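You operate a simulated robot arm through the tools that you are given. There is no shell and no other tool.

The job below is to be done with a simulated robot arm. You get a single attempt, and the scene is never put back.

## Task
Push the pads up and drop the one with a corner missing in the green tray.
Fine: clamp with the yellow knob first, push up with the orange lever; then lower it and free the clamp; the whole pads stay in. Where these are worked on the way, their far stop is far enough and under half their travel is too little: orange lever, yellow knob.
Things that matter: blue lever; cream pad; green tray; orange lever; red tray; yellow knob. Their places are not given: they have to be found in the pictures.

It is judged by the outcome, as a careful person would: the job done as asked, and still so three seconds after it is handed in. It fails if anything else is knocked over, pushed out of place, dropped, spilled or broken.

## Robot
A 7-joint arm with a two-finger parallel gripper, fixed in place. Base frame: the origin is on the floor under the middle of its stand, x ahead of it, y to its left, z up. Readings come in cm, degrees, newtons and seconds.
With the tool pointing down near the work surface it reaches from about 36 to 86 cm from the base axis. Its first joint turns from -166.0 to 166.0 degrees. Payload 3.43 kg.
Tool frame: the origin (TCP) lies between the finger pads and is the grasp point; the fingertips stand 3.4 cm ahead of it; z points along the fingers, y is the line along which they close. The gripper opens to 12.8 cm. The fingers are 2.4 cm wide and 1.2 cm thick; the gripper's body (4.8 by 13 cm) begins 9.6 cm behind the TCP.
Orientation is that of the tool frame in the base frame, as a unit quaternion [w, x, y, z]. With the fingers straight down and closing along the base's y, the tool's x points along the base's -x, its y along +y and its z along -z.

## Interface
- The arm moves only by the tool drive_tool. Its argument "commands" is text: rows parted by semicolons, each of 7 numbers parted by spaces: the shift along the base's x, y, z in units of 50 mm (1.0 is 50 mm), then the turn, a rotation vector about the base's x, y, z in units of 6 degrees (1.0 is 6 degrees), then the gripper command, from -1 (shut) to 1 (fully open), values between in proportion. In form: tx ty tz wx wy wz claw; .... A call has 1 to 20 rows; each row shifts and turns the commanded pose from where the row before left it. A call with a number of a shift or a turn outside -1 to 1 is refused whole. A row lasts 0.2 s, in which the tool goes at most 5 cm and 8.6 degrees; a call with a longer step from one row to the next is refused whole, and so is a gripper value outside its range. A pose out of reach is approached as far as the arm can. The call stops where the force on the tool passes 90 N (or 10 N more than at its start, if that is more) or the arm is blocked; 0.2 s more then pass. Each finger travels about 15.3 cm/s and halts on what it meets, pressing with about 32 N; the grip force reading is that of the motor and also rises with nothing between the fingers. The clock runs only during rows and for 0.2 s after the last one: add rows that do not move to give the fingers time. It gives the time, the measured TCP pose, the force on the tool (base axes), the opening and the grip force at its end, in the units of the frame above (readings bear some noise), with the torque about the TCP (base axes, N m) and any sound that the robot's microphone picked up.
- Cameras (640 x 400 px; columns grow to the right, rows downward): "scene" is fixed at [22.17, -64.96, 157.47]; the picture's right is [0.99, -0.11, 0.00], its down [-0.11, -0.98, -0.14] and it looks along [0.02, 0.14, -0.99] (base axes); focal length 287 px, centre (320, 200). "wrist" rides on the gripper at [7.6, -1.1, -16] in the tool frame; the picture's right is [0.15, 0.99, 0.00], its down [-0.88, 0.13, -0.46] and it looks along [-0.45, 0.07, 0.89] (tool axes); focal length 234 px, centre (320, 200).
- grab_frame(camera): a new picture of that camera. The clock stands still meanwhile.
- locate(camera, pixels): for up to 12 pixels [column, row] of the newest picture of that camera ("zoom" is the newest enlarged one), the place [x, y, z] in the base frame of the surface seen there, good to about 0.3 cm. The clock stands still meanwhile.
- inspect(camera, box): a new picture of the part [left, top, right, bottom] of that camera's present view, enlarged. The clock stands still meanwhile.
- job_done(): hands the job in; it is judged then, once.

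Open the gripper and draw the arm clear of the work before you hand the job in, unless the task says otherwise.

The tools are called as name(argument=value, ...) on one line, values as JSON. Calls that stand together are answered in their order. drive_tool: Moves the arm, as the interface text tells. Its arguments: {"type":"object","properties":{"commands":{"type":"string"}},"required":["commands"]} The other tools are called the same way: grab_frame (camera) takes a picture; locate (camera, pixels) gives the place of the surface under pixels of a picture; inspect (camera, box) takes an enlarged picture of a part of a camera's view; job_done () hands the job in.

At the start:

```text
clock: 0.0
eef_pos: [21.5, -41.62, 117.03]
ee_rot: [-0.001, 0.001, 1.0, 0.001]
ft_force: [0.0, -0.3, 0.2]
moment: [0.01, -0.02, 0.0]
gripper_width: 12.81
grip_force: 0.0
```

scene: 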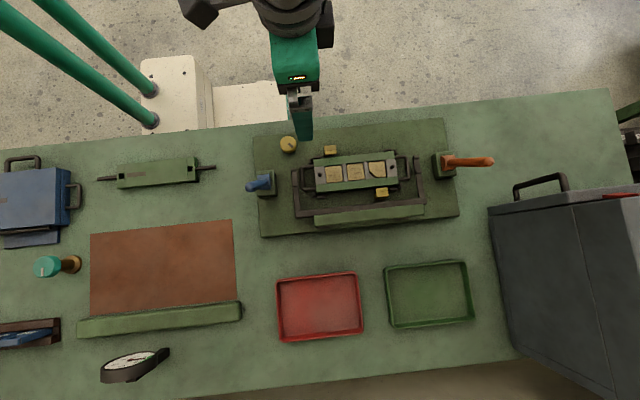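
wrist: 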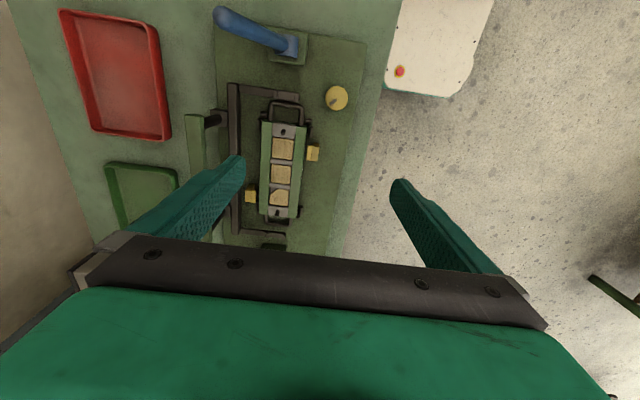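

The scene picture shows the fixture around (355,175), with the yellow knob at (288,145), blue lever at (260,183) and orange lever at (465,161). I'll enlarge it to see the details.

inspect(camera="scene", box=[240, 115, 500, 245])

inspect(camera="wrist", box=[180, 0, 380, 250])

```text
2.46 times, centred on (370, 180) of scene
```

zoom: 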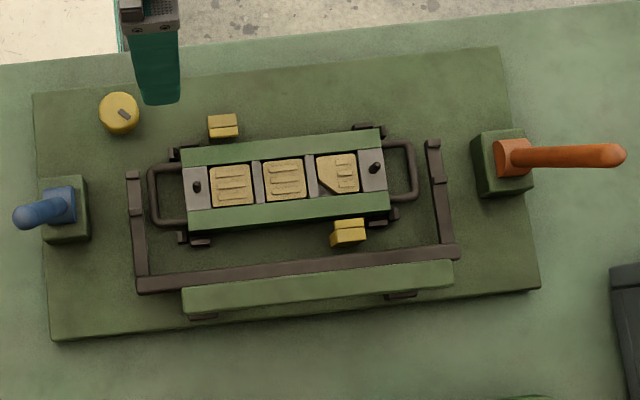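

```text
1.60 times, centred on (280, 125) of wrist
```

zoom: 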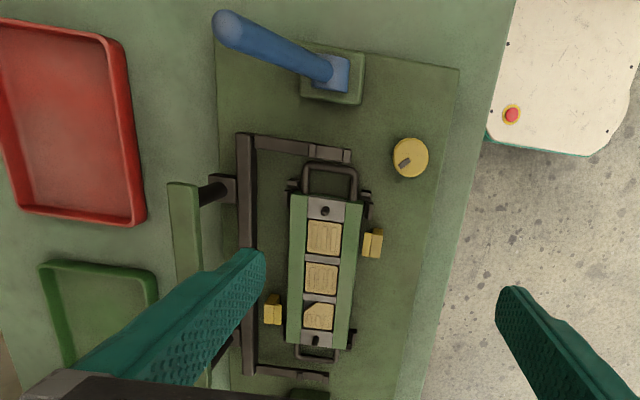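

The pad with the missing corner is the rightmost one in the scene, near (376,170). Next I'll get positions for the knob, levers, pads, carrier and trays from the scene picture.

locate(camera="scene", pixels=[[288, 145], [260, 183], [247, 188], [445, 163], [488, 161], [334, 175], [355, 172], [376, 170], [320, 305], [428, 295], [330, 150], [381, 192]])

locate(camera="scene", pixels=[[268, 160], [450, 220], [390, 160], [325, 160], [368, 216], [300, 200], [420, 190], [406, 170], [304, 180], [500, 250], [394, 165], [280, 155]])

```text
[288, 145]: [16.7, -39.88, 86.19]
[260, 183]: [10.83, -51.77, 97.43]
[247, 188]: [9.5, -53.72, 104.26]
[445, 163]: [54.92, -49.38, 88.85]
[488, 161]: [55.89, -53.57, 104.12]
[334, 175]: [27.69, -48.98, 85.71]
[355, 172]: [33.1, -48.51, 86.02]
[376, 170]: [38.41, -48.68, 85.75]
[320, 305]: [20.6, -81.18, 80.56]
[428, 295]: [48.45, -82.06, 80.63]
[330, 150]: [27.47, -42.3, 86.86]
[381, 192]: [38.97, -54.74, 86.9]
```

```text
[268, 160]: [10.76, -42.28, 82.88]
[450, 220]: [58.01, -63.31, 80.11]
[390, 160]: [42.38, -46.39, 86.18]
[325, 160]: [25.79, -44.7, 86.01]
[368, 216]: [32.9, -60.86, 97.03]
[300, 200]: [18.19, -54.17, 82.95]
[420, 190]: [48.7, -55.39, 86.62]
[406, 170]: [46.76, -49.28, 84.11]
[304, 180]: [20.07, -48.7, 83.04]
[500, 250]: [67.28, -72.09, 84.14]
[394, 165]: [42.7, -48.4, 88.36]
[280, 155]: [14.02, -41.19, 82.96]
```

The levers stand about 15 cm tall (tips near z=104), and the pads sit at about z=86. I'll move the arm a little, staying high, to view the fixture more squarely with the wrist camera.

drive_tool(commands="-0.5 -0.4 0.1 0 0 0 1; -0.5 -0.4 0.1 0 0 0 1; -0.5 -0.4 0 0 0 0 1; -0.5 -0.3 0 0 0 0 1; 0 0 0 0 0 0 1")

grab_frame(camera="wrist")

grab_frame(camera="scene")

```text
clock: 1.2
eef_pos: [11.38, -48.94, 118.15]
ee_rot: [-0.001, 0.0, 1.0, 0.0]
ft_force: [0.1, 0.3, 0.1]
moment: [0.01, 0.0, 0.02]
gripper_width: 12.81
grip_force: 0.0
```

```text
taken
```

wrist: 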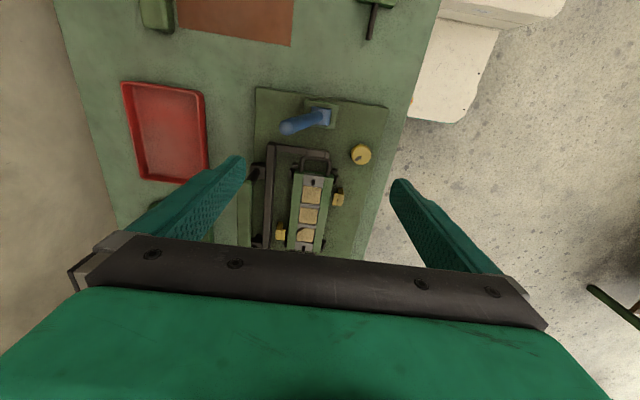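

```text
taken
```

scene: 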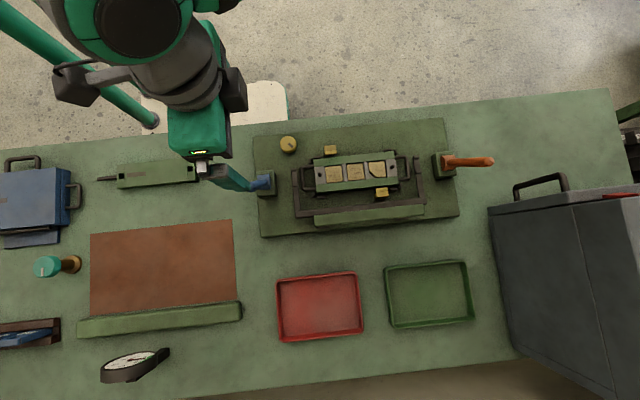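

The fixture is now unobstructed in the scene view. I'll enlarge the lever, the knob and the carrier separately.

inspect(camera="scene", box=[290, 135, 430, 235])

inspect(camera="scene", box=[425, 135, 505, 190])

inspect(camera="scene", box=[268, 130, 308, 160])

inspect(camera="scene", box=[265, 240, 485, 350])

```text
4.00 times, centred on (360, 185) of scene
```

zoom: 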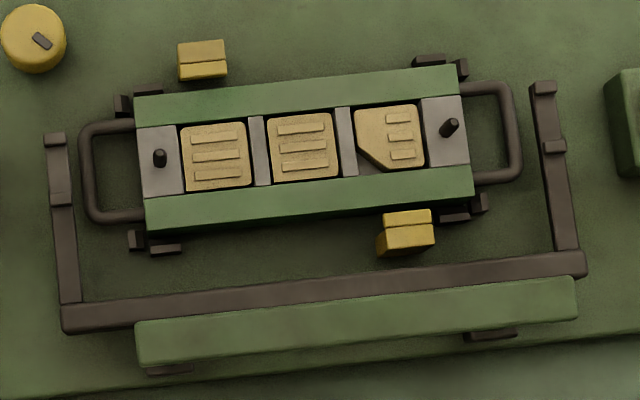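

```text
7.27 times, centred on (465, 162) of scene
```

zoom: 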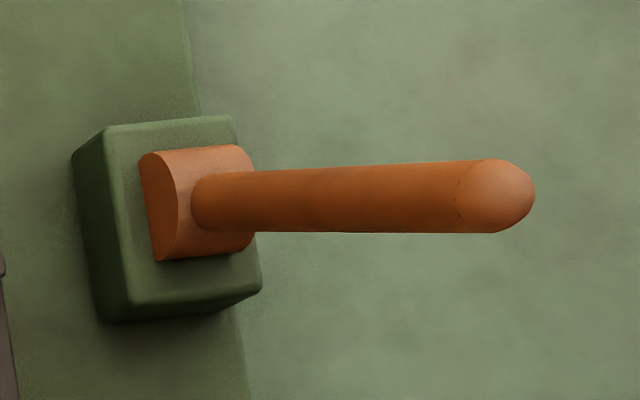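

```text
13.33 times, centred on (288, 145) of scene
```

zoom: 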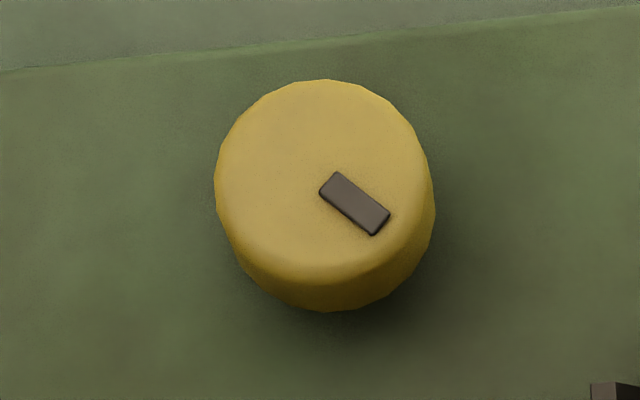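

```text
2.91 times, centred on (375, 295) of scene
```

zoom: 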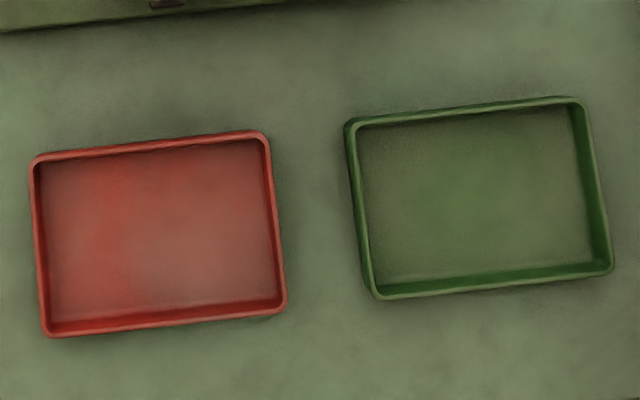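

Enlarged pictures are crisp, so I'll locate the tray corners in this last zoom, which shows the trays.

locate(camera="zoom", pixels=[[352, 125], [580, 101], [608, 268], [378, 294], [370, 135], [565, 112], [480, 190], [38, 160], [262, 137], [282, 308], [46, 330], [385, 275]])

inspect(camera="scene", box=[425, 135, 505, 190])

```text
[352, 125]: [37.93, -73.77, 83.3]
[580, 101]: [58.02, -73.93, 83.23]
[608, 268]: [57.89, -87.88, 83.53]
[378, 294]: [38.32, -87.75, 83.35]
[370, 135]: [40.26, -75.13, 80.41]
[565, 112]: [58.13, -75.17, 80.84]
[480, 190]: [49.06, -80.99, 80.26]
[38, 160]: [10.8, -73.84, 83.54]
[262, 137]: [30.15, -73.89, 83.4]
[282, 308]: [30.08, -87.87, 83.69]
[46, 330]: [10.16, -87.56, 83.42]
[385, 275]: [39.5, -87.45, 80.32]
```

```text
7.27 times, centred on (465, 162) of scene
```

zoom: 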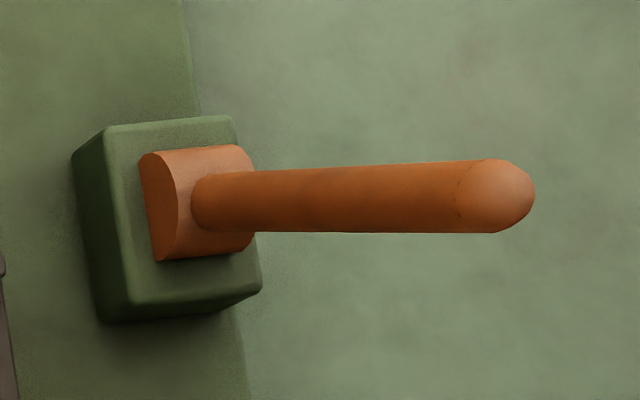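

Green tray: x 38–58, y −74 to −88, rim z≈83.4. Now I'll locate points on the orange lever in this zoom: hub ends, stem and tip.

locate(camera="zoom", pixels=[[160, 200], [200, 165], [215, 245], [230, 200], [300, 200], [380, 198], [460, 197], [500, 195], [525, 195], [110, 130], [230, 120], [130, 300]])

inspect(camera="scene", box=[235, 160, 295, 205])

```text
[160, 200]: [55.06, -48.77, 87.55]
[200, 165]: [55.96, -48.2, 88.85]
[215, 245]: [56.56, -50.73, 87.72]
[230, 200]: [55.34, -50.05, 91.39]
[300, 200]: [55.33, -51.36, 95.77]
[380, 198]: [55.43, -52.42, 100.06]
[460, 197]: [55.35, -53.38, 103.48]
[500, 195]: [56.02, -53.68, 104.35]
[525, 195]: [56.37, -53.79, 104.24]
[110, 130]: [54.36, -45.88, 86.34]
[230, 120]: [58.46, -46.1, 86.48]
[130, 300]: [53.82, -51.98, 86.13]
```

```text
8.89 times, centred on (265, 182) of scene
```

zoom: 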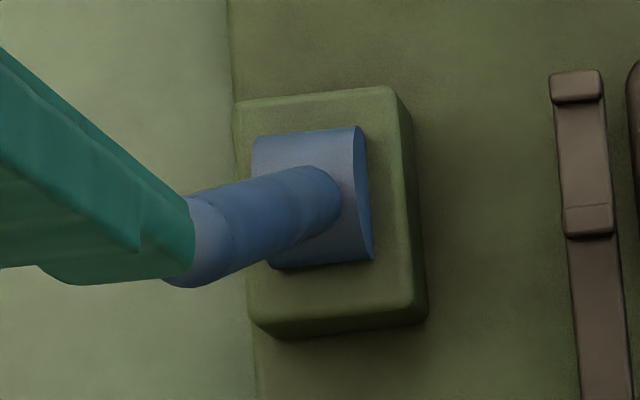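

The orange lever's hub axis runs along x at about (56,−49,86), with the handle leaning ~15° towards −y. Now I'll enlarge the knob again to get its centre, height and pointer direction.

inspect(camera="scene", box=[268, 130, 308, 160])

locate(camera="zoom", pixels=[[325, 90], [325, 270], [225, 185], [422, 185], [330, 182], [378, 226], [325, 300], [325, 330], [180, 190], [470, 190], [250, 120], [400, 250]])

```text
13.33 times, centred on (288, 145) of scene
```

zoom: 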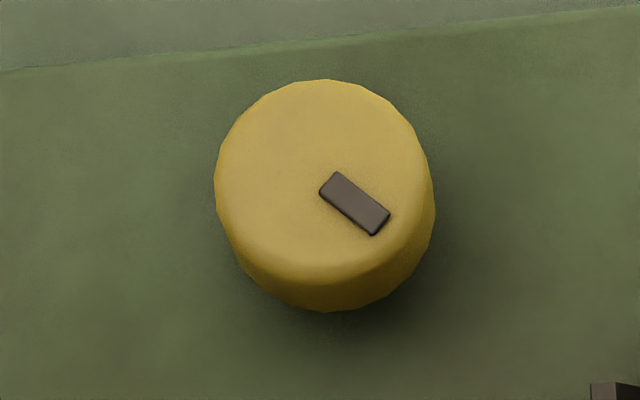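

```text
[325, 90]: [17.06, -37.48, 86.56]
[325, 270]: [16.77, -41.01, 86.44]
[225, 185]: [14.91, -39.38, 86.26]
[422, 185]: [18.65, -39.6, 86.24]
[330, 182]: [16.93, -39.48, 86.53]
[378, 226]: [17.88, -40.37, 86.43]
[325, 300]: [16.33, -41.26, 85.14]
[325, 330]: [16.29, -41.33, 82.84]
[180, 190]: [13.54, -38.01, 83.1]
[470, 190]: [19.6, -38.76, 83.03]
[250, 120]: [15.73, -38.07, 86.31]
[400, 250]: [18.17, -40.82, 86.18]
```

The knob is ~4.2 cm across, centred at about (16.8, −39.3), top z≈86.4, with its mark pointing roughly to −45° (+x, −y). I'll move over it at a safe height, narrow the opening to ~8 cm, and take a look.

drive_tool(commands="0.36 0.64 0 0 0 0 0.25; 0.36 0.64 0 0 0 0 0.25; 0.36 0.64 0 0 0 0 0.25; 0 0 -0.8 0 0 0 0.25; 0 0 -0.8 0 0 0 0.25; 0 0 -0.8 0 0 0 0.25; 0 0 0 0 0 0 0.25")

grab_frame(camera="wrist")

grab_frame(camera="scene")

```text
clock: 2.8
eef_pos: [16.65, -39.87, 106.08]
ee_rot: [0.001, 0.0, 1.0, 0.0]
ft_force: [0.0, -0.4, 0.2]
moment: [-0.01, -0.01, -0.02]
gripper_width: 8.0
grip_force: 0.0
```

```text
taken
```

wrist: 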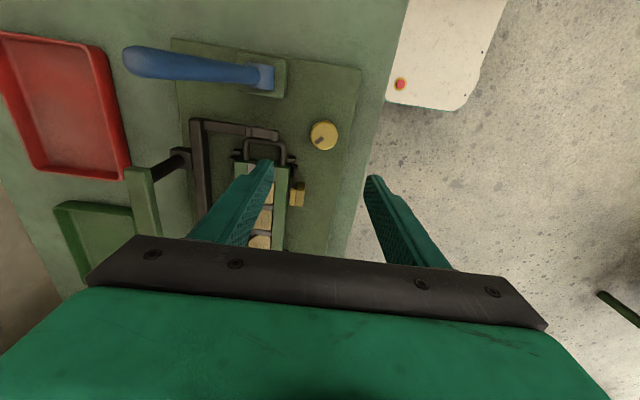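

```text
taken
```

scene: 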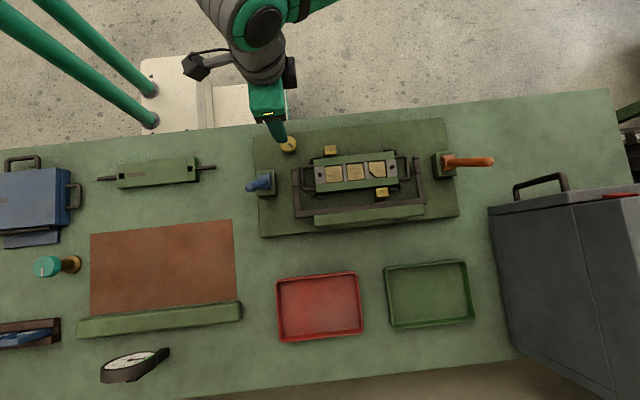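

The knob shows at (323,135) in the wrist view, between the fingers. I'll locate its rim points from this camera to pin down the centre.

inspect(camera="wrist", box=[283, 110, 363, 160])

locate(camera="wrist", pixels=[[324, 130], [312, 134], [336, 134], [324, 123], [324, 144], [276, 136], [265, 150], [186, 160], [140, 185]])

```text
8.00 times, centred on (323, 135) of wrist
```

zoom: 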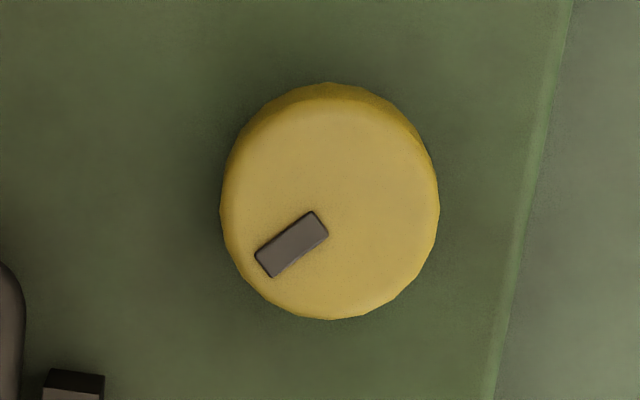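

```text
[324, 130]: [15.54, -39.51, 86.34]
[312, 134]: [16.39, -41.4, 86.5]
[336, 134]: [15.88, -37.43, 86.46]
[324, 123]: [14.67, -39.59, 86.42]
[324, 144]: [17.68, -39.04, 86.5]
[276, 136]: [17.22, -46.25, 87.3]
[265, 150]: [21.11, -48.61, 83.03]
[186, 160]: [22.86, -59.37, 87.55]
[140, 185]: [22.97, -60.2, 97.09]
```

I'll locate the knob's top-face centre and edges in the zoomed picture.

locate(camera="zoom", pixels=[[331, 207], [228, 207], [434, 207], [331, 105], [331, 312], [318, 220], [262, 262]])

```text
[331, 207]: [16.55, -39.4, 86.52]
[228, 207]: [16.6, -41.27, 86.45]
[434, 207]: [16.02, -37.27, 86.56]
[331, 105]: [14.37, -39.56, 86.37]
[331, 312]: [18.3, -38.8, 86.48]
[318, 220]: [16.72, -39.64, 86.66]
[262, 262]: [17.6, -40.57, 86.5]
```

The knob centre is about (16.6, −39.3). I'll correct laterally by ~+0.4 cm in y and read the pose again before going down.

drive_tool(commands="0 0.08 0 0 0 0 0.25; 0 0 -0.7 0 0 0 0.25; 0 0 -0.7 0 0 0 0.25; 0 0 -0.7 0 0 0 0.25; 0 0 0 0 0 0 0.25")

inspect(camera="wrist", box=[220, 80, 420, 220])

```text
clock: 4.0
eef_pos: [16.96, -39.02, 95.52]
ee_rot: [0.0, 0.0, 1.0, 0.0]
ft_force: [0.6, 0.2, -0.2]
moment: [0.01, -0.02, -0.02]
gripper_width: 8.01
grip_force: 0.0
```

```text
2.86 times, centred on (320, 150) of wrist
```

zoom: 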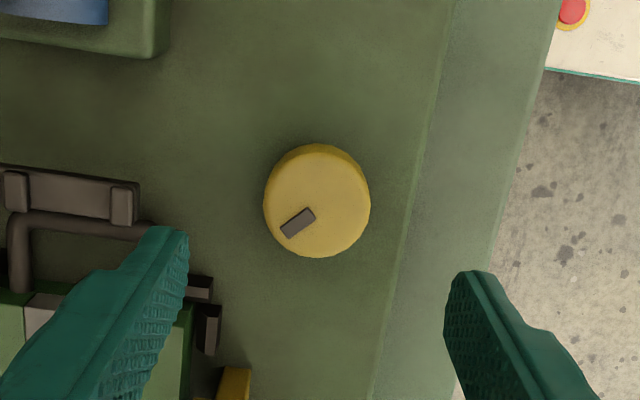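

Dark lugs and the U-frame end are near the left finger; I'll locate them to make sure the finger path down beside the knob is clear.

locate(camera="zoom", pixels=[[120, 190], [125, 222], [80, 180], [205, 290], [210, 330], [150, 228], [60, 222], [235, 380], [316, 205], [268, 200], [366, 200], [180, 310]])

```text
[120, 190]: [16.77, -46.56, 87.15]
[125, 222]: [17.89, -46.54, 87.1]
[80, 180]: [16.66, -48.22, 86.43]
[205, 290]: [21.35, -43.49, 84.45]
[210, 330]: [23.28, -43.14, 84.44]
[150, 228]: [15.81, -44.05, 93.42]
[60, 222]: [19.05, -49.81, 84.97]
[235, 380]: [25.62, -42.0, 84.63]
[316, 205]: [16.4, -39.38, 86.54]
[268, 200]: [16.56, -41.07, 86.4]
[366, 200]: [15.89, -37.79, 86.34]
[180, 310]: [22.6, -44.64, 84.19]
```

The nearest obstacle (U-frame end at y≈−46.2) is clear of the finger path. I'll centre on the knob (16.5, −39.35), descend to z≈87.4, and close gently.

drive_tool(commands="-0.07 -0.04 0 0 0 0 0.25; 0 0 -0.6 0 0 0 0.25; 0 0 -0.6 0 0 0 0.25; 0 0 -0.42 0 0 0 0.25; 0 0 0 0 0 0 0.25")

inspect(camera="wrist", box=[220, 80, 420, 220])

```text
clock: 5.2
eef_pos: [16.53, -39.24, 87.35]
ee_rot: [0.0, 0.0, 1.0, 0.0]
ft_force: [0.1, 0.5, 1.0]
moment: [-0.01, 0.0, -0.03]
gripper_width: 8.02
grip_force: 0.0
```

```text
2.86 times, centred on (320, 150) of wrist
```

zoom: 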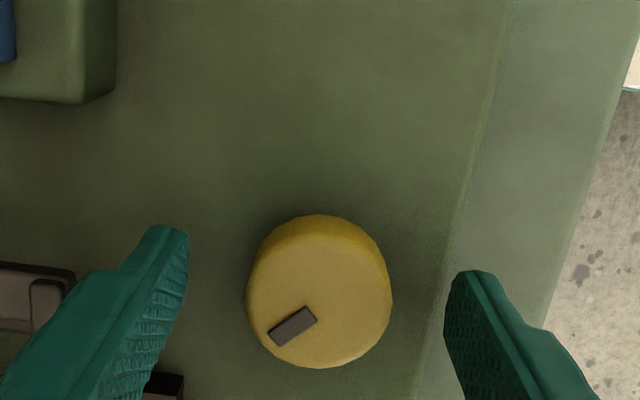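

The knob sits centred between the fingers. I'll close on it.

drive_tool(commands="0 0 0 0 0 0 -0.2; 0 0 0 0 0 0 -1; 0 0 0 0 0 0 -1; 0 0 0 0 0 0 -1")

inspect(camera="wrist", box=[220, 80, 420, 220])

```text
clock: 6.2
eef_pos: [16.48, -39.28, 87.42]
ee_rot: [0.0, 0.0, 1.0, 0.0]
ft_force: [-0.5, -9.1, -6.8]
moment: [-0.57, -0.16, 0.01]
gripper_width: 4.11
grip_force: 45.0
```

```text
2.86 times, centred on (320, 150) of wrist
```

zoom: 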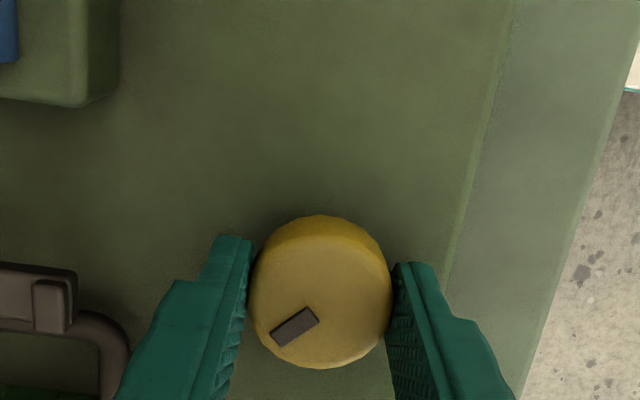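

Gripped at 4.1 cm. I'll try a small clockwise turn (negative about z, 12°) and watch the torque to learn which way it moves.

drive_tool(commands="0 -0.01 0 0 0 -0.5 -1; 0 0 0 0 0 -0.5 -1; 0 0 0 0 0 -0.5 -1; 0 0 0 0 0 -0.5 -1; 0 0 0 0 0 0 -1")

inspect(camera="wrist", box=[220, 80, 420, 220])

inspect(camera="scene", box=[290, 135, 430, 235])

```text
clock: 7.4
eef_pos: [16.43, -39.33, 87.41]
ee_rot: [-0.001, 0.106, 0.994, 0.001]
ft_force: [-6.0, 11.1, -11.0]
moment: [-0.12, 0.04, 0.02]
gripper_width: 4.15
grip_force: 44.9
```

```text
2.86 times, centred on (320, 150) of wrist
```

zoom: 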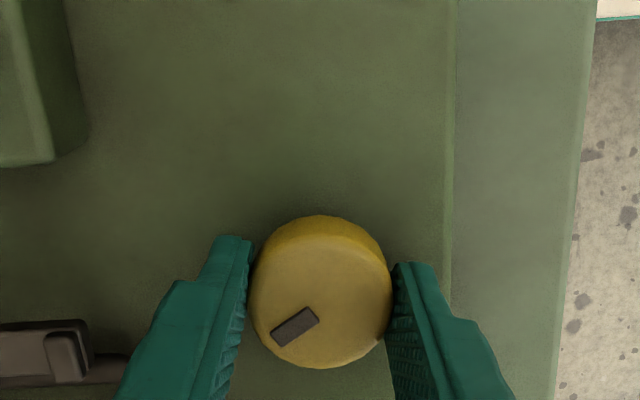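

```text
4.00 times, centred on (360, 185) of scene
```

zoom: 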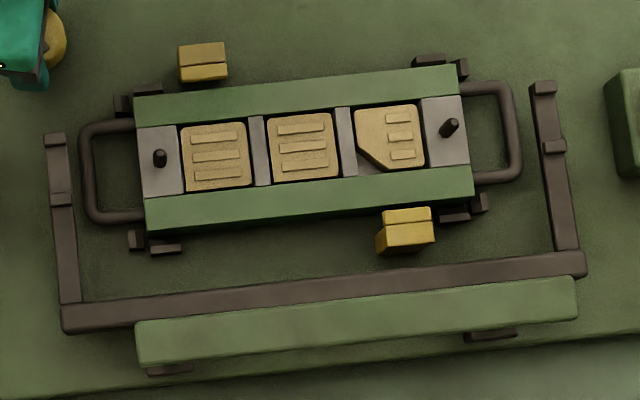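

The mark turned with the gripper and the yellow clamps crept inward slightly, so clockwise is the clamping direction. I'll continue turning clockwise.

drive_tool(commands="0 0 0 0 0 -0.8 -1; 0 0 0 0 0 -0.8 -1; 0 0 0 0 0 -0.8 -1; 0 0 0 0 0 -0.8 -1; 0 0 0 0 0 -0.8 -1; 0 0 0 0 0 0 -1")

inspect(camera="wrist", box=[220, 80, 420, 220])

inspect(camera="scene", box=[290, 135, 430, 235])

```text
clock: 8.8
eef_pos: [16.51, -39.29, 87.38]
ee_rot: [0.0, 0.311, 0.95, -0.001]
ft_force: [-15.9, 12.9, -4.9]
moment: [1.16, 1.11, 0.0]
gripper_width: 4.11
grip_force: 44.1
```

```text
2.86 times, centred on (320, 150) of wrist
```

zoom: 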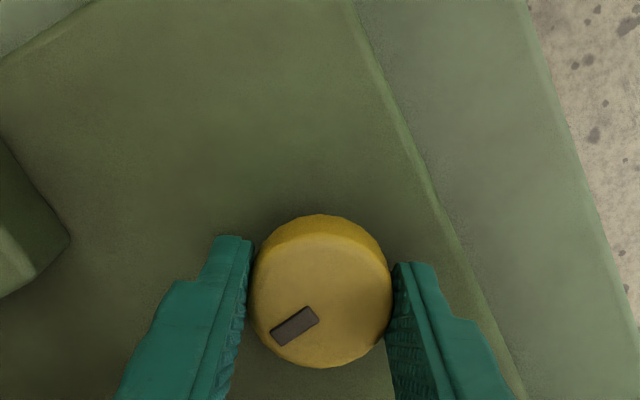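

```text
4.00 times, centred on (360, 185) of scene
```

zoom: 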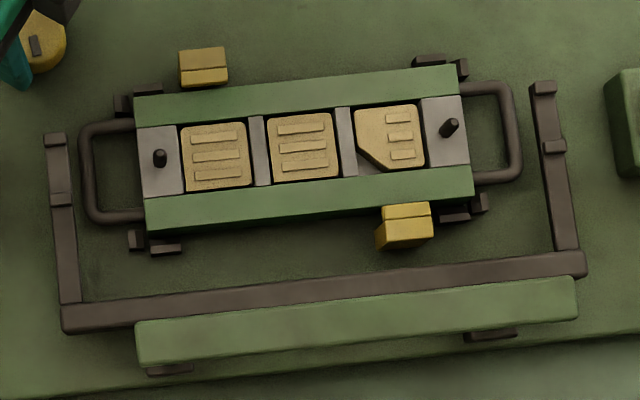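

Clamps are moving in (36° turned so far), with only a small side load. I'll shift ~1 mm to relieve it and keep turning clockwise.

drive_tool(commands="-0.015 0.015 0 0 0 -0.8 -1; 0 0 0 0 0 -0.8 -1; 0 0 0 0 0 -0.8 -1; 0 0 0 0 0 -0.8 -1; 0 0 0 0 0 -0.8 -1; 0 0 0 0 0 -0.8 -1; 0 0 0 0 0 0 -1")

inspect(camera="wrist", box=[220, 80, 420, 220])

inspect(camera="scene", box=[290, 135, 430, 235])

```text
clock: 10.4
eef_pos: [16.46, -39.25, 87.53]
ee_rot: [0.0, 0.536, 0.844, 0.0]
ft_force: [7.6, 9.5, -13.3]
moment: [0.87, 0.15, 0.0]
gripper_width: 4.16
grip_force: 45.5
```

```text
2.86 times, centred on (320, 150) of wrist
```

zoom: 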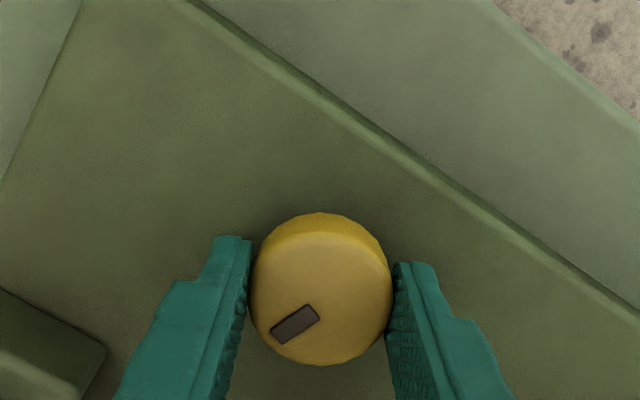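

```text
4.00 times, centred on (360, 185) of scene
```

zoom: 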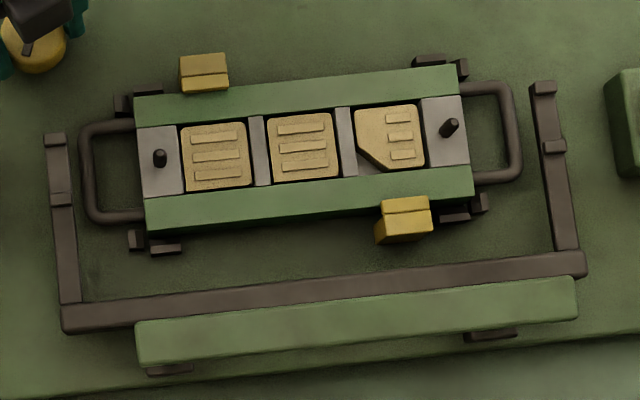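

Turned ~65° now; the upper clamp is reaching over the carrier's rail. Continuing clockwise.

drive_tool(commands="0 0 0 0 0 -0.8 -1; 0 0 0 0 0 -0.8 -1; 0 0 0 0 0 -0.8 -1; 0 0 0 0 0 -0.8 -1; 0 0 0 0 0 -0.8 -1; 0 0 0 0 0 -0.8 -1; 0 0 0 0 0 0 -1")

inspect(camera="wrist", box=[220, 80, 420, 220])

inspect(camera="scene", box=[290, 135, 430, 235])

```text
clock: 12.0
eef_pos: [16.46, -39.35, 87.42]
ee_rot: [0.001, 0.729, 0.684, -0.001]
ft_force: [6.1, -0.2, 20.0]
moment: [-0.46, -0.23, 0.85]
gripper_width: 4.17
grip_force: 45.1
```

```text
2.86 times, centred on (320, 150) of wrist
```

zoom: 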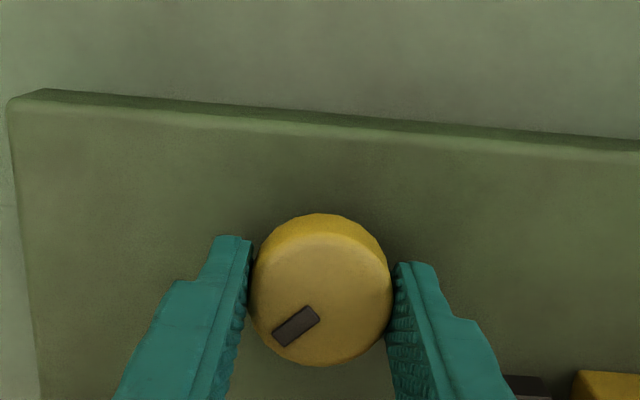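

```text
4.00 times, centred on (360, 185) of scene
```

zoom: 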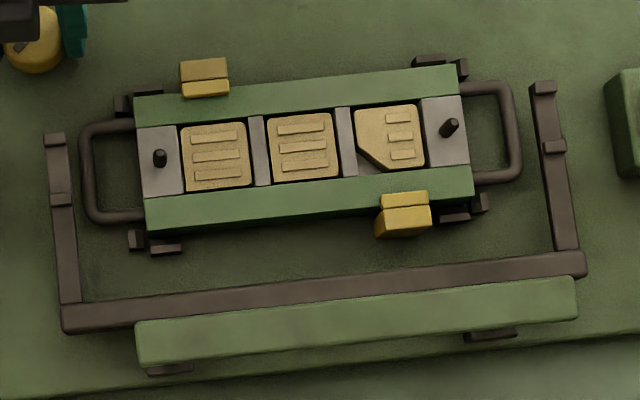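

The torque about z rose to 0.85 N·m at ~93°, which suggests the far stop. I'll turn a few degrees more to confirm it.

drive_tool(commands="0 0 0 0 0 -0.4 -1; 0 0 0 0 0 -0.4 -1; 0 0 0 0 0 0 -1")

inspect(camera="wrist", box=[220, 80, 420, 220])

inspect(camera="scene", box=[290, 135, 430, 235])

```text
clock: 12.8
eef_pos: [16.42, -39.32, 87.52]
ee_rot: [-0.001, 0.757, 0.653, 0.0]
ft_force: [8.4, 3.4, -3.2]
moment: [0.05, -0.31, 0.75]
gripper_width: 4.2
grip_force: 45.3
```

```text
2.86 times, centred on (320, 150) of wrist
```

zoom: 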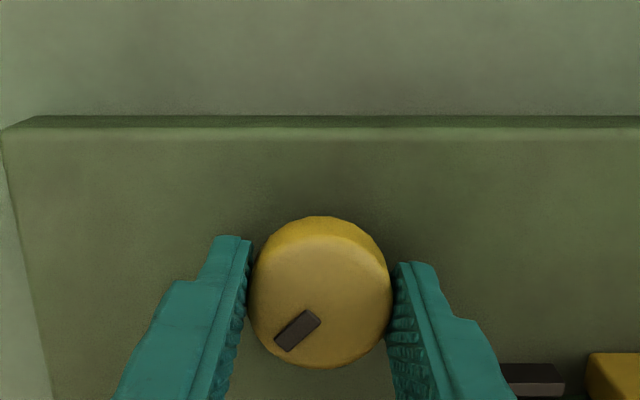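

```text
4.00 times, centred on (360, 185) of scene
```

zoom: 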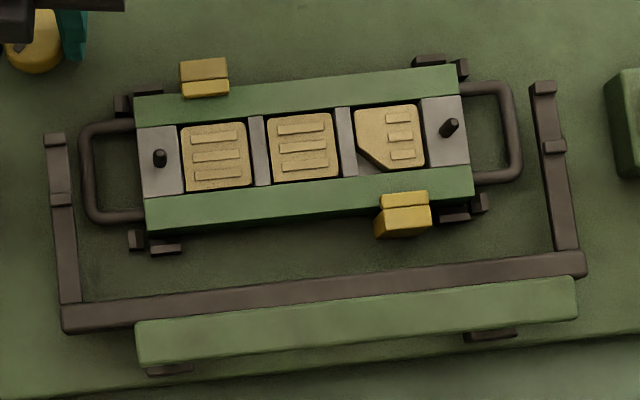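

The fingers now slip round the knob while the clamps stay put, so the knob is at its far stop. I'll open, rise straight up and check that the clamps stay in.

drive_tool(commands="0 0 0 0 0 0.2 -1; 0 0 0 0 0 0 0; 0 0 0 0 0 0 0.2; 0 0 0.6 0 0 0 0.2; 0 0 0.8 0 0 0 0.2; 0 0 1 0 0 0 0.2; 0 0 1 0 0 0 0.2; 0 0 1 0 0 0 0.2; 0 0 0.8 0 0 0 0.2; 0 0 0 0 0 0 0.2")

grab_frame(camera="wrist")

inspect(camera="scene", box=[240, 115, 500, 245])

```text
clock: 15.0
eef_pos: [16.44, -39.05, 113.29]
ee_rot: [0.0, 0.75, 0.661, 0.0]
ft_force: [0.5, 0.9, 0.5]
moment: [0.0, 0.03, -0.04]
gripper_width: 7.69
grip_force: 0.1
```

```text
taken
```

wrist: 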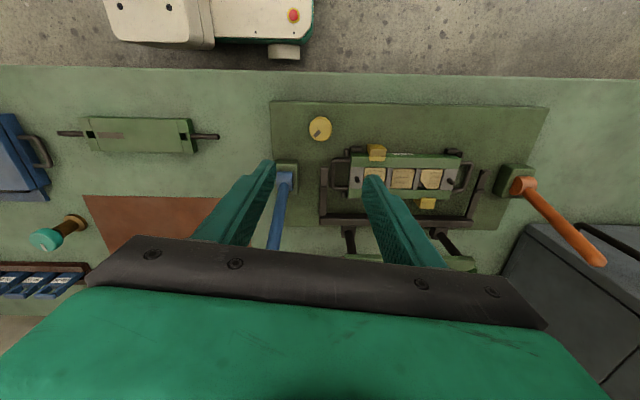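

```text
2.46 times, centred on (370, 180) of scene
```

zoom: 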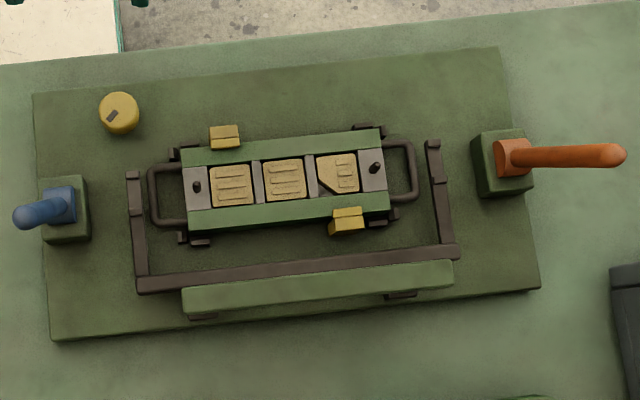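

The knob mark and clamps stayed in the clamped position. Before approaching the orange lever I'll check how close the grey box is, and locate the lever's stem and box edges in the scene view.

grab_frame(camera="scene")

locate(camera="scene", pixels=[[492, 210], [505, 235], [560, 203], [600, 196], [540, 185], [515, 190], [570, 180], [515, 350], [625, 140], [600, 250], [478, 162], [491, 160]])

locate(camera="wrist", pixels=[[525, 185], [540, 205], [560, 222], [580, 242], [597, 258], [535, 225], [560, 262], [610, 225], [432, 178], [403, 178], [376, 152], [428, 203]])

```text
taken
```

scene: 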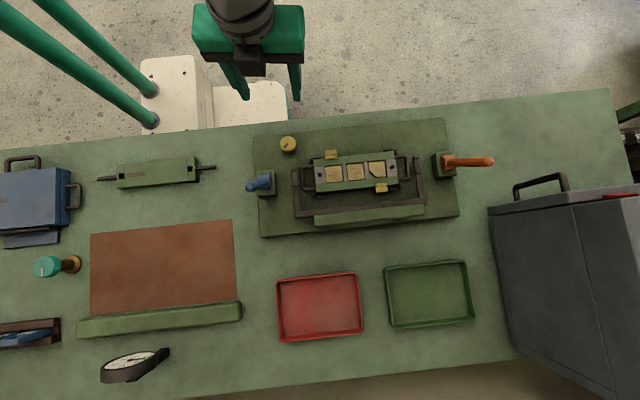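

```text
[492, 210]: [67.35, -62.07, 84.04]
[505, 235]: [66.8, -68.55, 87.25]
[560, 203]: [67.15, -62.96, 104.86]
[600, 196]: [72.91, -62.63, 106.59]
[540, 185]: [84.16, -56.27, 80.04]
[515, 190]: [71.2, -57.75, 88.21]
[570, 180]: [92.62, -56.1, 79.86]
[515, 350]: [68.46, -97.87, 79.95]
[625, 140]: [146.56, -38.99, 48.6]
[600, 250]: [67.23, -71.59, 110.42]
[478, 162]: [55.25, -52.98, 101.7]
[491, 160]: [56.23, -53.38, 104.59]
```

```text
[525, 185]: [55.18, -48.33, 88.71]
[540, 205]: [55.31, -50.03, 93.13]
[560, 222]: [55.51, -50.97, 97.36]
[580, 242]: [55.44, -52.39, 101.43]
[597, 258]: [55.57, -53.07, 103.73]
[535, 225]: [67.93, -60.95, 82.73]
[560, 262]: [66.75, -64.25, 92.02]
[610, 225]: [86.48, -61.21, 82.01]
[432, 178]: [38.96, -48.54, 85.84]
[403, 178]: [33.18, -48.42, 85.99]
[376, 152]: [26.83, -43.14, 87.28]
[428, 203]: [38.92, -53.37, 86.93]
```

The box stays at x>67, y<−61, and the lever's stem axis is at x≈56.3, leaning from y≈−49 at its pivot to −53.6 at its tip (z≈104.8). I'll travel at z≈113 to above the lever, squaring the gripper so it closes along x.

drive_tool(commands="0.887 -0.28 0.1 0 0 0.3 0; 0.887 -0.28 0.1 0 0 0.3 0; 0.887 -0.28 0.1 0 0 0.3 0; 0.887 -0.28 0.1 0 0 0.3 0; 0.887 -0.28 0 0 0 0 0; 0.887 -0.28 0 0 0 0 0; 0.887 -0.28 0 0 0 0 0; 0.887 -0.28 0 0 0 0 0; 0.887 -0.28 0 0 0 0 0; 0 0 0 0 0 0 0")

grab_frame(camera="wrist")

grab_frame(camera="scene")

```text
clock: 17.2
eef_pos: [56.36, -51.98, 115.34]
ee_rot: [0.0, 0.707, 0.707, 0.0]
ft_force: [0.4, -0.2, -0.3]
moment: [-0.01, 0.02, 0.01]
gripper_width: 6.41
grip_force: 0.0
```

```text
taken
```

wrist: 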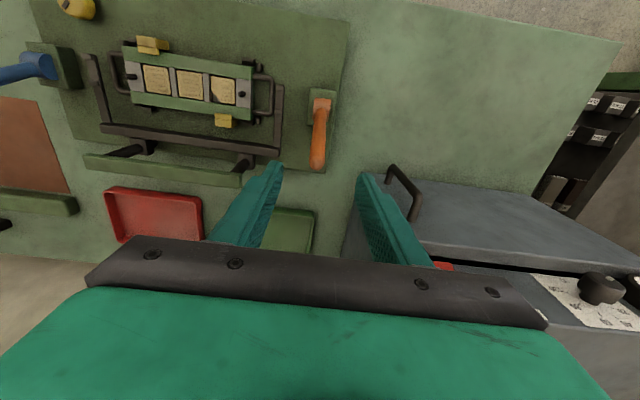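

```text
taken
```

scene: 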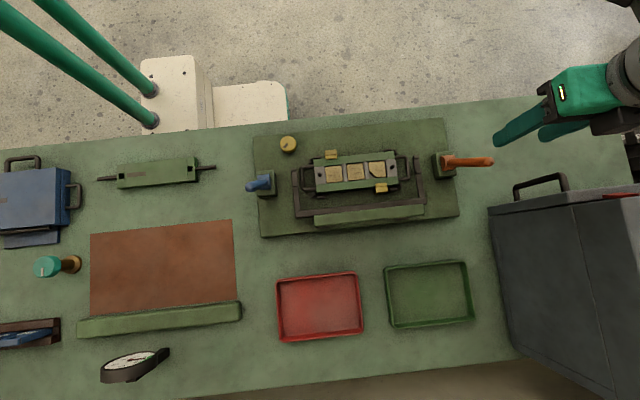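

The lever's tip is at (318,160) in the wrist view, between the fingers. I'll enlarge it and refine its place.

inspect(camera="wrist", box=[270, 80, 370, 180])

locate(camera="wrist", pixels=[[321, 100], [321, 115], [320, 130], [319, 145], [318, 155], [318, 163], [311, 155], [325, 155]])

```text
4.00 times, centred on (320, 130) of wrist
```

zoom: 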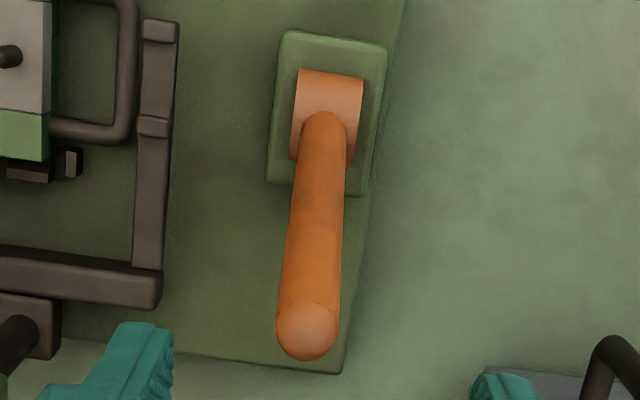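

```text
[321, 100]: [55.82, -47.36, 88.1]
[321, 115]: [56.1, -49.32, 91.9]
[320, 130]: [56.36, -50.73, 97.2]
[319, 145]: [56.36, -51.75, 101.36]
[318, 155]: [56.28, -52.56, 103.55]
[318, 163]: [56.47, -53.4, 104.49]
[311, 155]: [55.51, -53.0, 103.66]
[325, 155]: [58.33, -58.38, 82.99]
```

The stem axis is at x≈56.3 and y≈−52.1 at z=99, which lines up with the tool. I'll descend around it with the fingers on either side in x and close on it.

drive_tool(commands="0 -0.03 -0.8 0 0 0 0; 0 0 -0.8 0 0 0 0; 0 0 -0.8 0 0 0 0; 0 0 -0.76 0 0 0 0; 0 0 0 0 0 0 0; 0 0 0 0 0 0 -1; 0 0 0 0 0 0 -1; 0 0 0 0 0 0 -1")

grab_frame(camera="wrist")

```text
clock: 19.0
eef_pos: [56.23, -52.22, 99.69]
ee_rot: [0.0, 0.707, 0.707, 0.0]
ft_force: [6.7, -3.3, -2.6]
moment: [-0.45, -0.06, 0.06]
gripper_width: 1.99
grip_force: 44.9
```

```text
taken
```

wrist: 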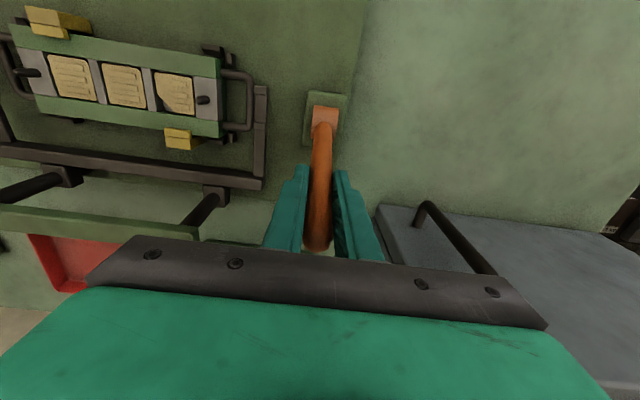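

The lever stem is held (1.99 cm). I'll try a small move toward +y (along the arc over the top) and read the force to learn the lever's direction.

drive_tool(commands="0 0.1 0.025 0 0 0 -1; 0 0.1 0.022 0 0 0 -1; 0 0.1 0.02 0 0 0 -1; 0 0 0 0 0 0 -1")

grab_frame(camera="wrist")

inspect(camera="scene", box=[290, 120, 510, 240])

```text
clock: 20.0
eef_pos: [56.19, -50.8, 100.09]
ee_rot: [-0.001, 0.707, 0.707, 0.0]
ft_force: [-10.6, -11.3, -3.5]
moment: [-1.4, -0.29, -0.16]
gripper_width: 1.96
grip_force: 44.8
```

```text
taken
```

wrist: 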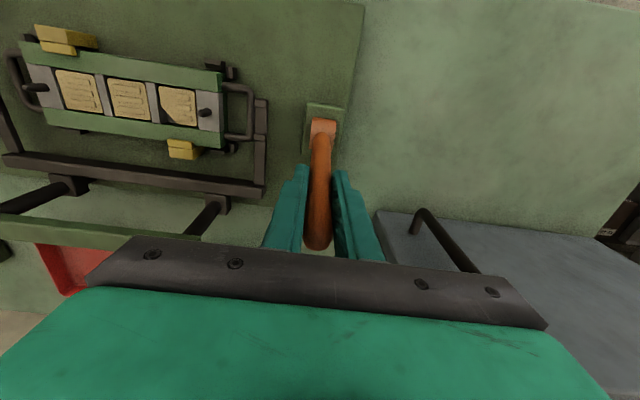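

```text
2.91 times, centred on (400, 180) of scene
```

zoom: 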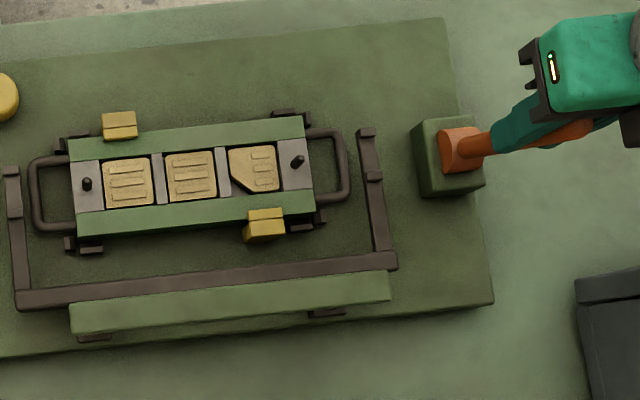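

The lever followed with only ~11 N resistance. I'll continue toward +y along the arc (pivot at y≈−49, z≈86, radius ≈14.2) and check the pads.

drive_tool(commands="0 0.14 0.012 0 0 0 -1; 0 0.14 0.005 0 0 0 -1; 0 0.14 0 0 0 0 -1; 0 0.14 -0.005 0 0 0 -1; 0 0.14 -0.012 0 0 0 -1; 0 0 0 0 0 0 -1")

grab_frame(camera="wrist")

inspect(camera="scene", box=[290, 120, 510, 240])

locate(camera="zoom", pixels=[[127, 180], [190, 177], [255, 167], [88, 184], [298, 160]])

```text
clock: 21.4
eef_pos: [56.19, -47.13, 100.01]
ee_rot: [-0.001, 0.708, 0.706, -0.001]
ft_force: [-37.2, -10.1, 11.2]
moment: [-1.34, -0.75, -0.34]
gripper_width: 1.96
grip_force: 45.0
```

```text
taken
```

wrist: 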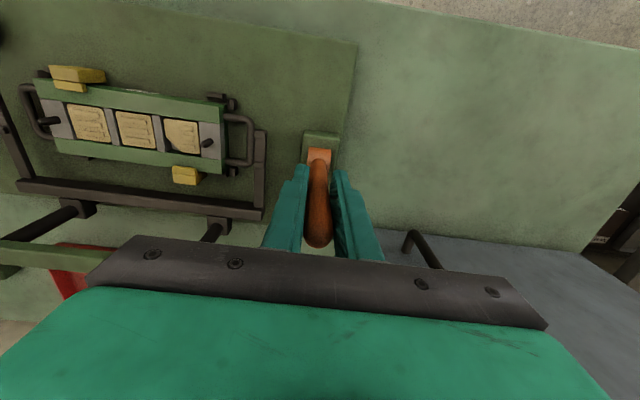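

```text
2.91 times, centred on (400, 180) of scene
```

zoom: 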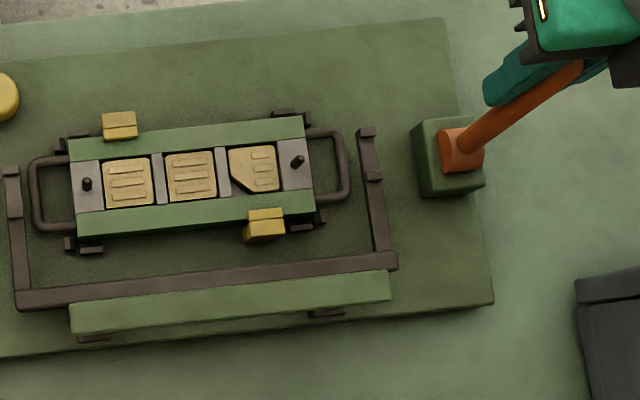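

```text
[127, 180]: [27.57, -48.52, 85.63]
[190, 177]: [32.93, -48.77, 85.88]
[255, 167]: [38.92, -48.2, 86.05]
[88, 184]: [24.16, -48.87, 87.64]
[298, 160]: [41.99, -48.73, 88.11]
```

The lever has swung to about +8° with the pads not yet visibly up; there's some side load in x (−37 N), which I'll relieve by ~1.5 mm while continuing the arc toward +y.

drive_tool(commands="-0.03 0.13 -0.022 0 0 0 -1; 0 0.13 -0.028 0 0 0 -1; 0 0.13 -0.036 0 0 0 -1; 0 0.13 -0.044 0 0 0 -1; 0 0.13 -0.05 0 0 0 -1; 0 0 0 0 0 0 -1")

inspect(camera="scene", box=[290, 120, 510, 240])

locate(camera="zoom", pixels=[[127, 180], [190, 177], [255, 167], [88, 184], [298, 160]])

grab_frame(camera="wrist")

```text
clock: 22.8
eef_pos: [56.25, -43.94, 99.19]
ee_rot: [0.0, 0.707, 0.707, 0.001]
ft_force: [-27.4, -0.7, 19.8]
moment: [-1.11, -0.77, -0.27]
gripper_width: 1.92
grip_force: 45.1
```

```text
2.91 times, centred on (400, 180) of scene
```

zoom: 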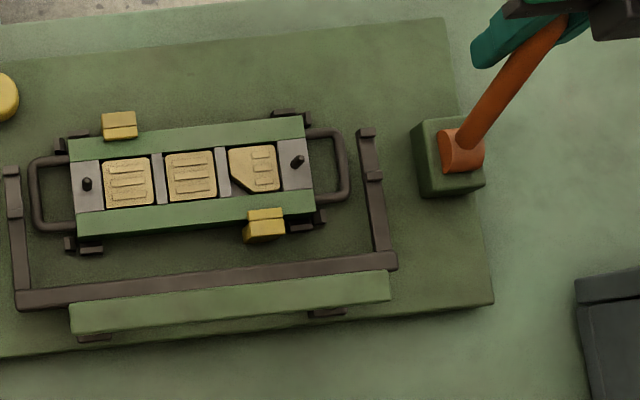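

```text
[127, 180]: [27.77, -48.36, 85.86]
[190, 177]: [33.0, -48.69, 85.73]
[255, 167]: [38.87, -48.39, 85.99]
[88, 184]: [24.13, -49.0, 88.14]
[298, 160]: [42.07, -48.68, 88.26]
```

```text
taken
```

wrist: 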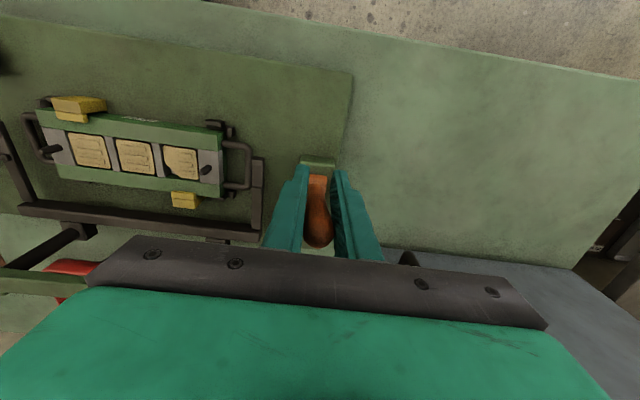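

The lever is at about +21° and still moves freely (~1 N in y); the pads look unchanged so far. I'll continue along the arc.

drive_tool(commands="-0.02 0.13 -0.05 0 0 0 -1; 0 0.13 -0.06 0 0 0 -1; 0 0.13 -0.068 0 0 0 -1; 0 0.13 -0.075 0 0 0 -1; 0 0.13 -0.083 0 0 0 -1; 0 0 0 0 0 0 -1")

inspect(camera="scene", box=[290, 120, 510, 240])

locate(camera="zoom", pixels=[[127, 180], [190, 177], [255, 167], [88, 184], [298, 160]])

grab_frame(camera="wrist")

```text
clock: 24.2
eef_pos: [56.21, -40.57, 97.55]
ee_rot: [-0.001, 0.707, 0.707, 0.001]
ft_force: [-13.9, 1.9, 12.9]
moment: [-0.92, -0.52, -0.02]
gripper_width: 1.94
grip_force: 45.1
```

```text
2.91 times, centred on (400, 180) of scene
```

zoom: 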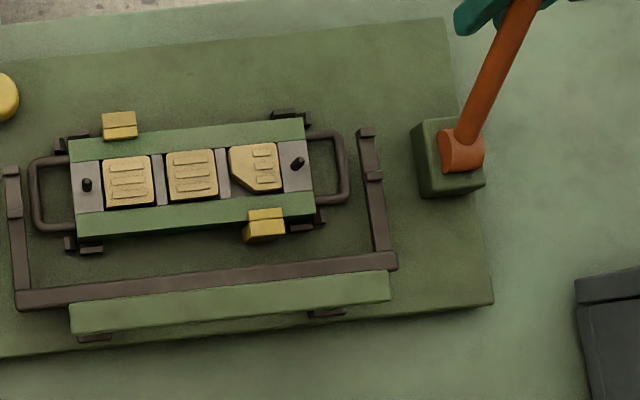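

```text
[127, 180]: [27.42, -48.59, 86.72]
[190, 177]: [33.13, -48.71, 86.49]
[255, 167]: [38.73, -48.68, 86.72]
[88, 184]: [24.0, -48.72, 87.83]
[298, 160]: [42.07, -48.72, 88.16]
```

```text
taken
```

wrist: 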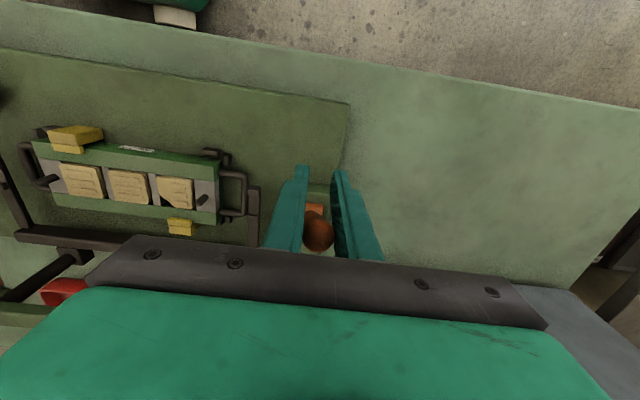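

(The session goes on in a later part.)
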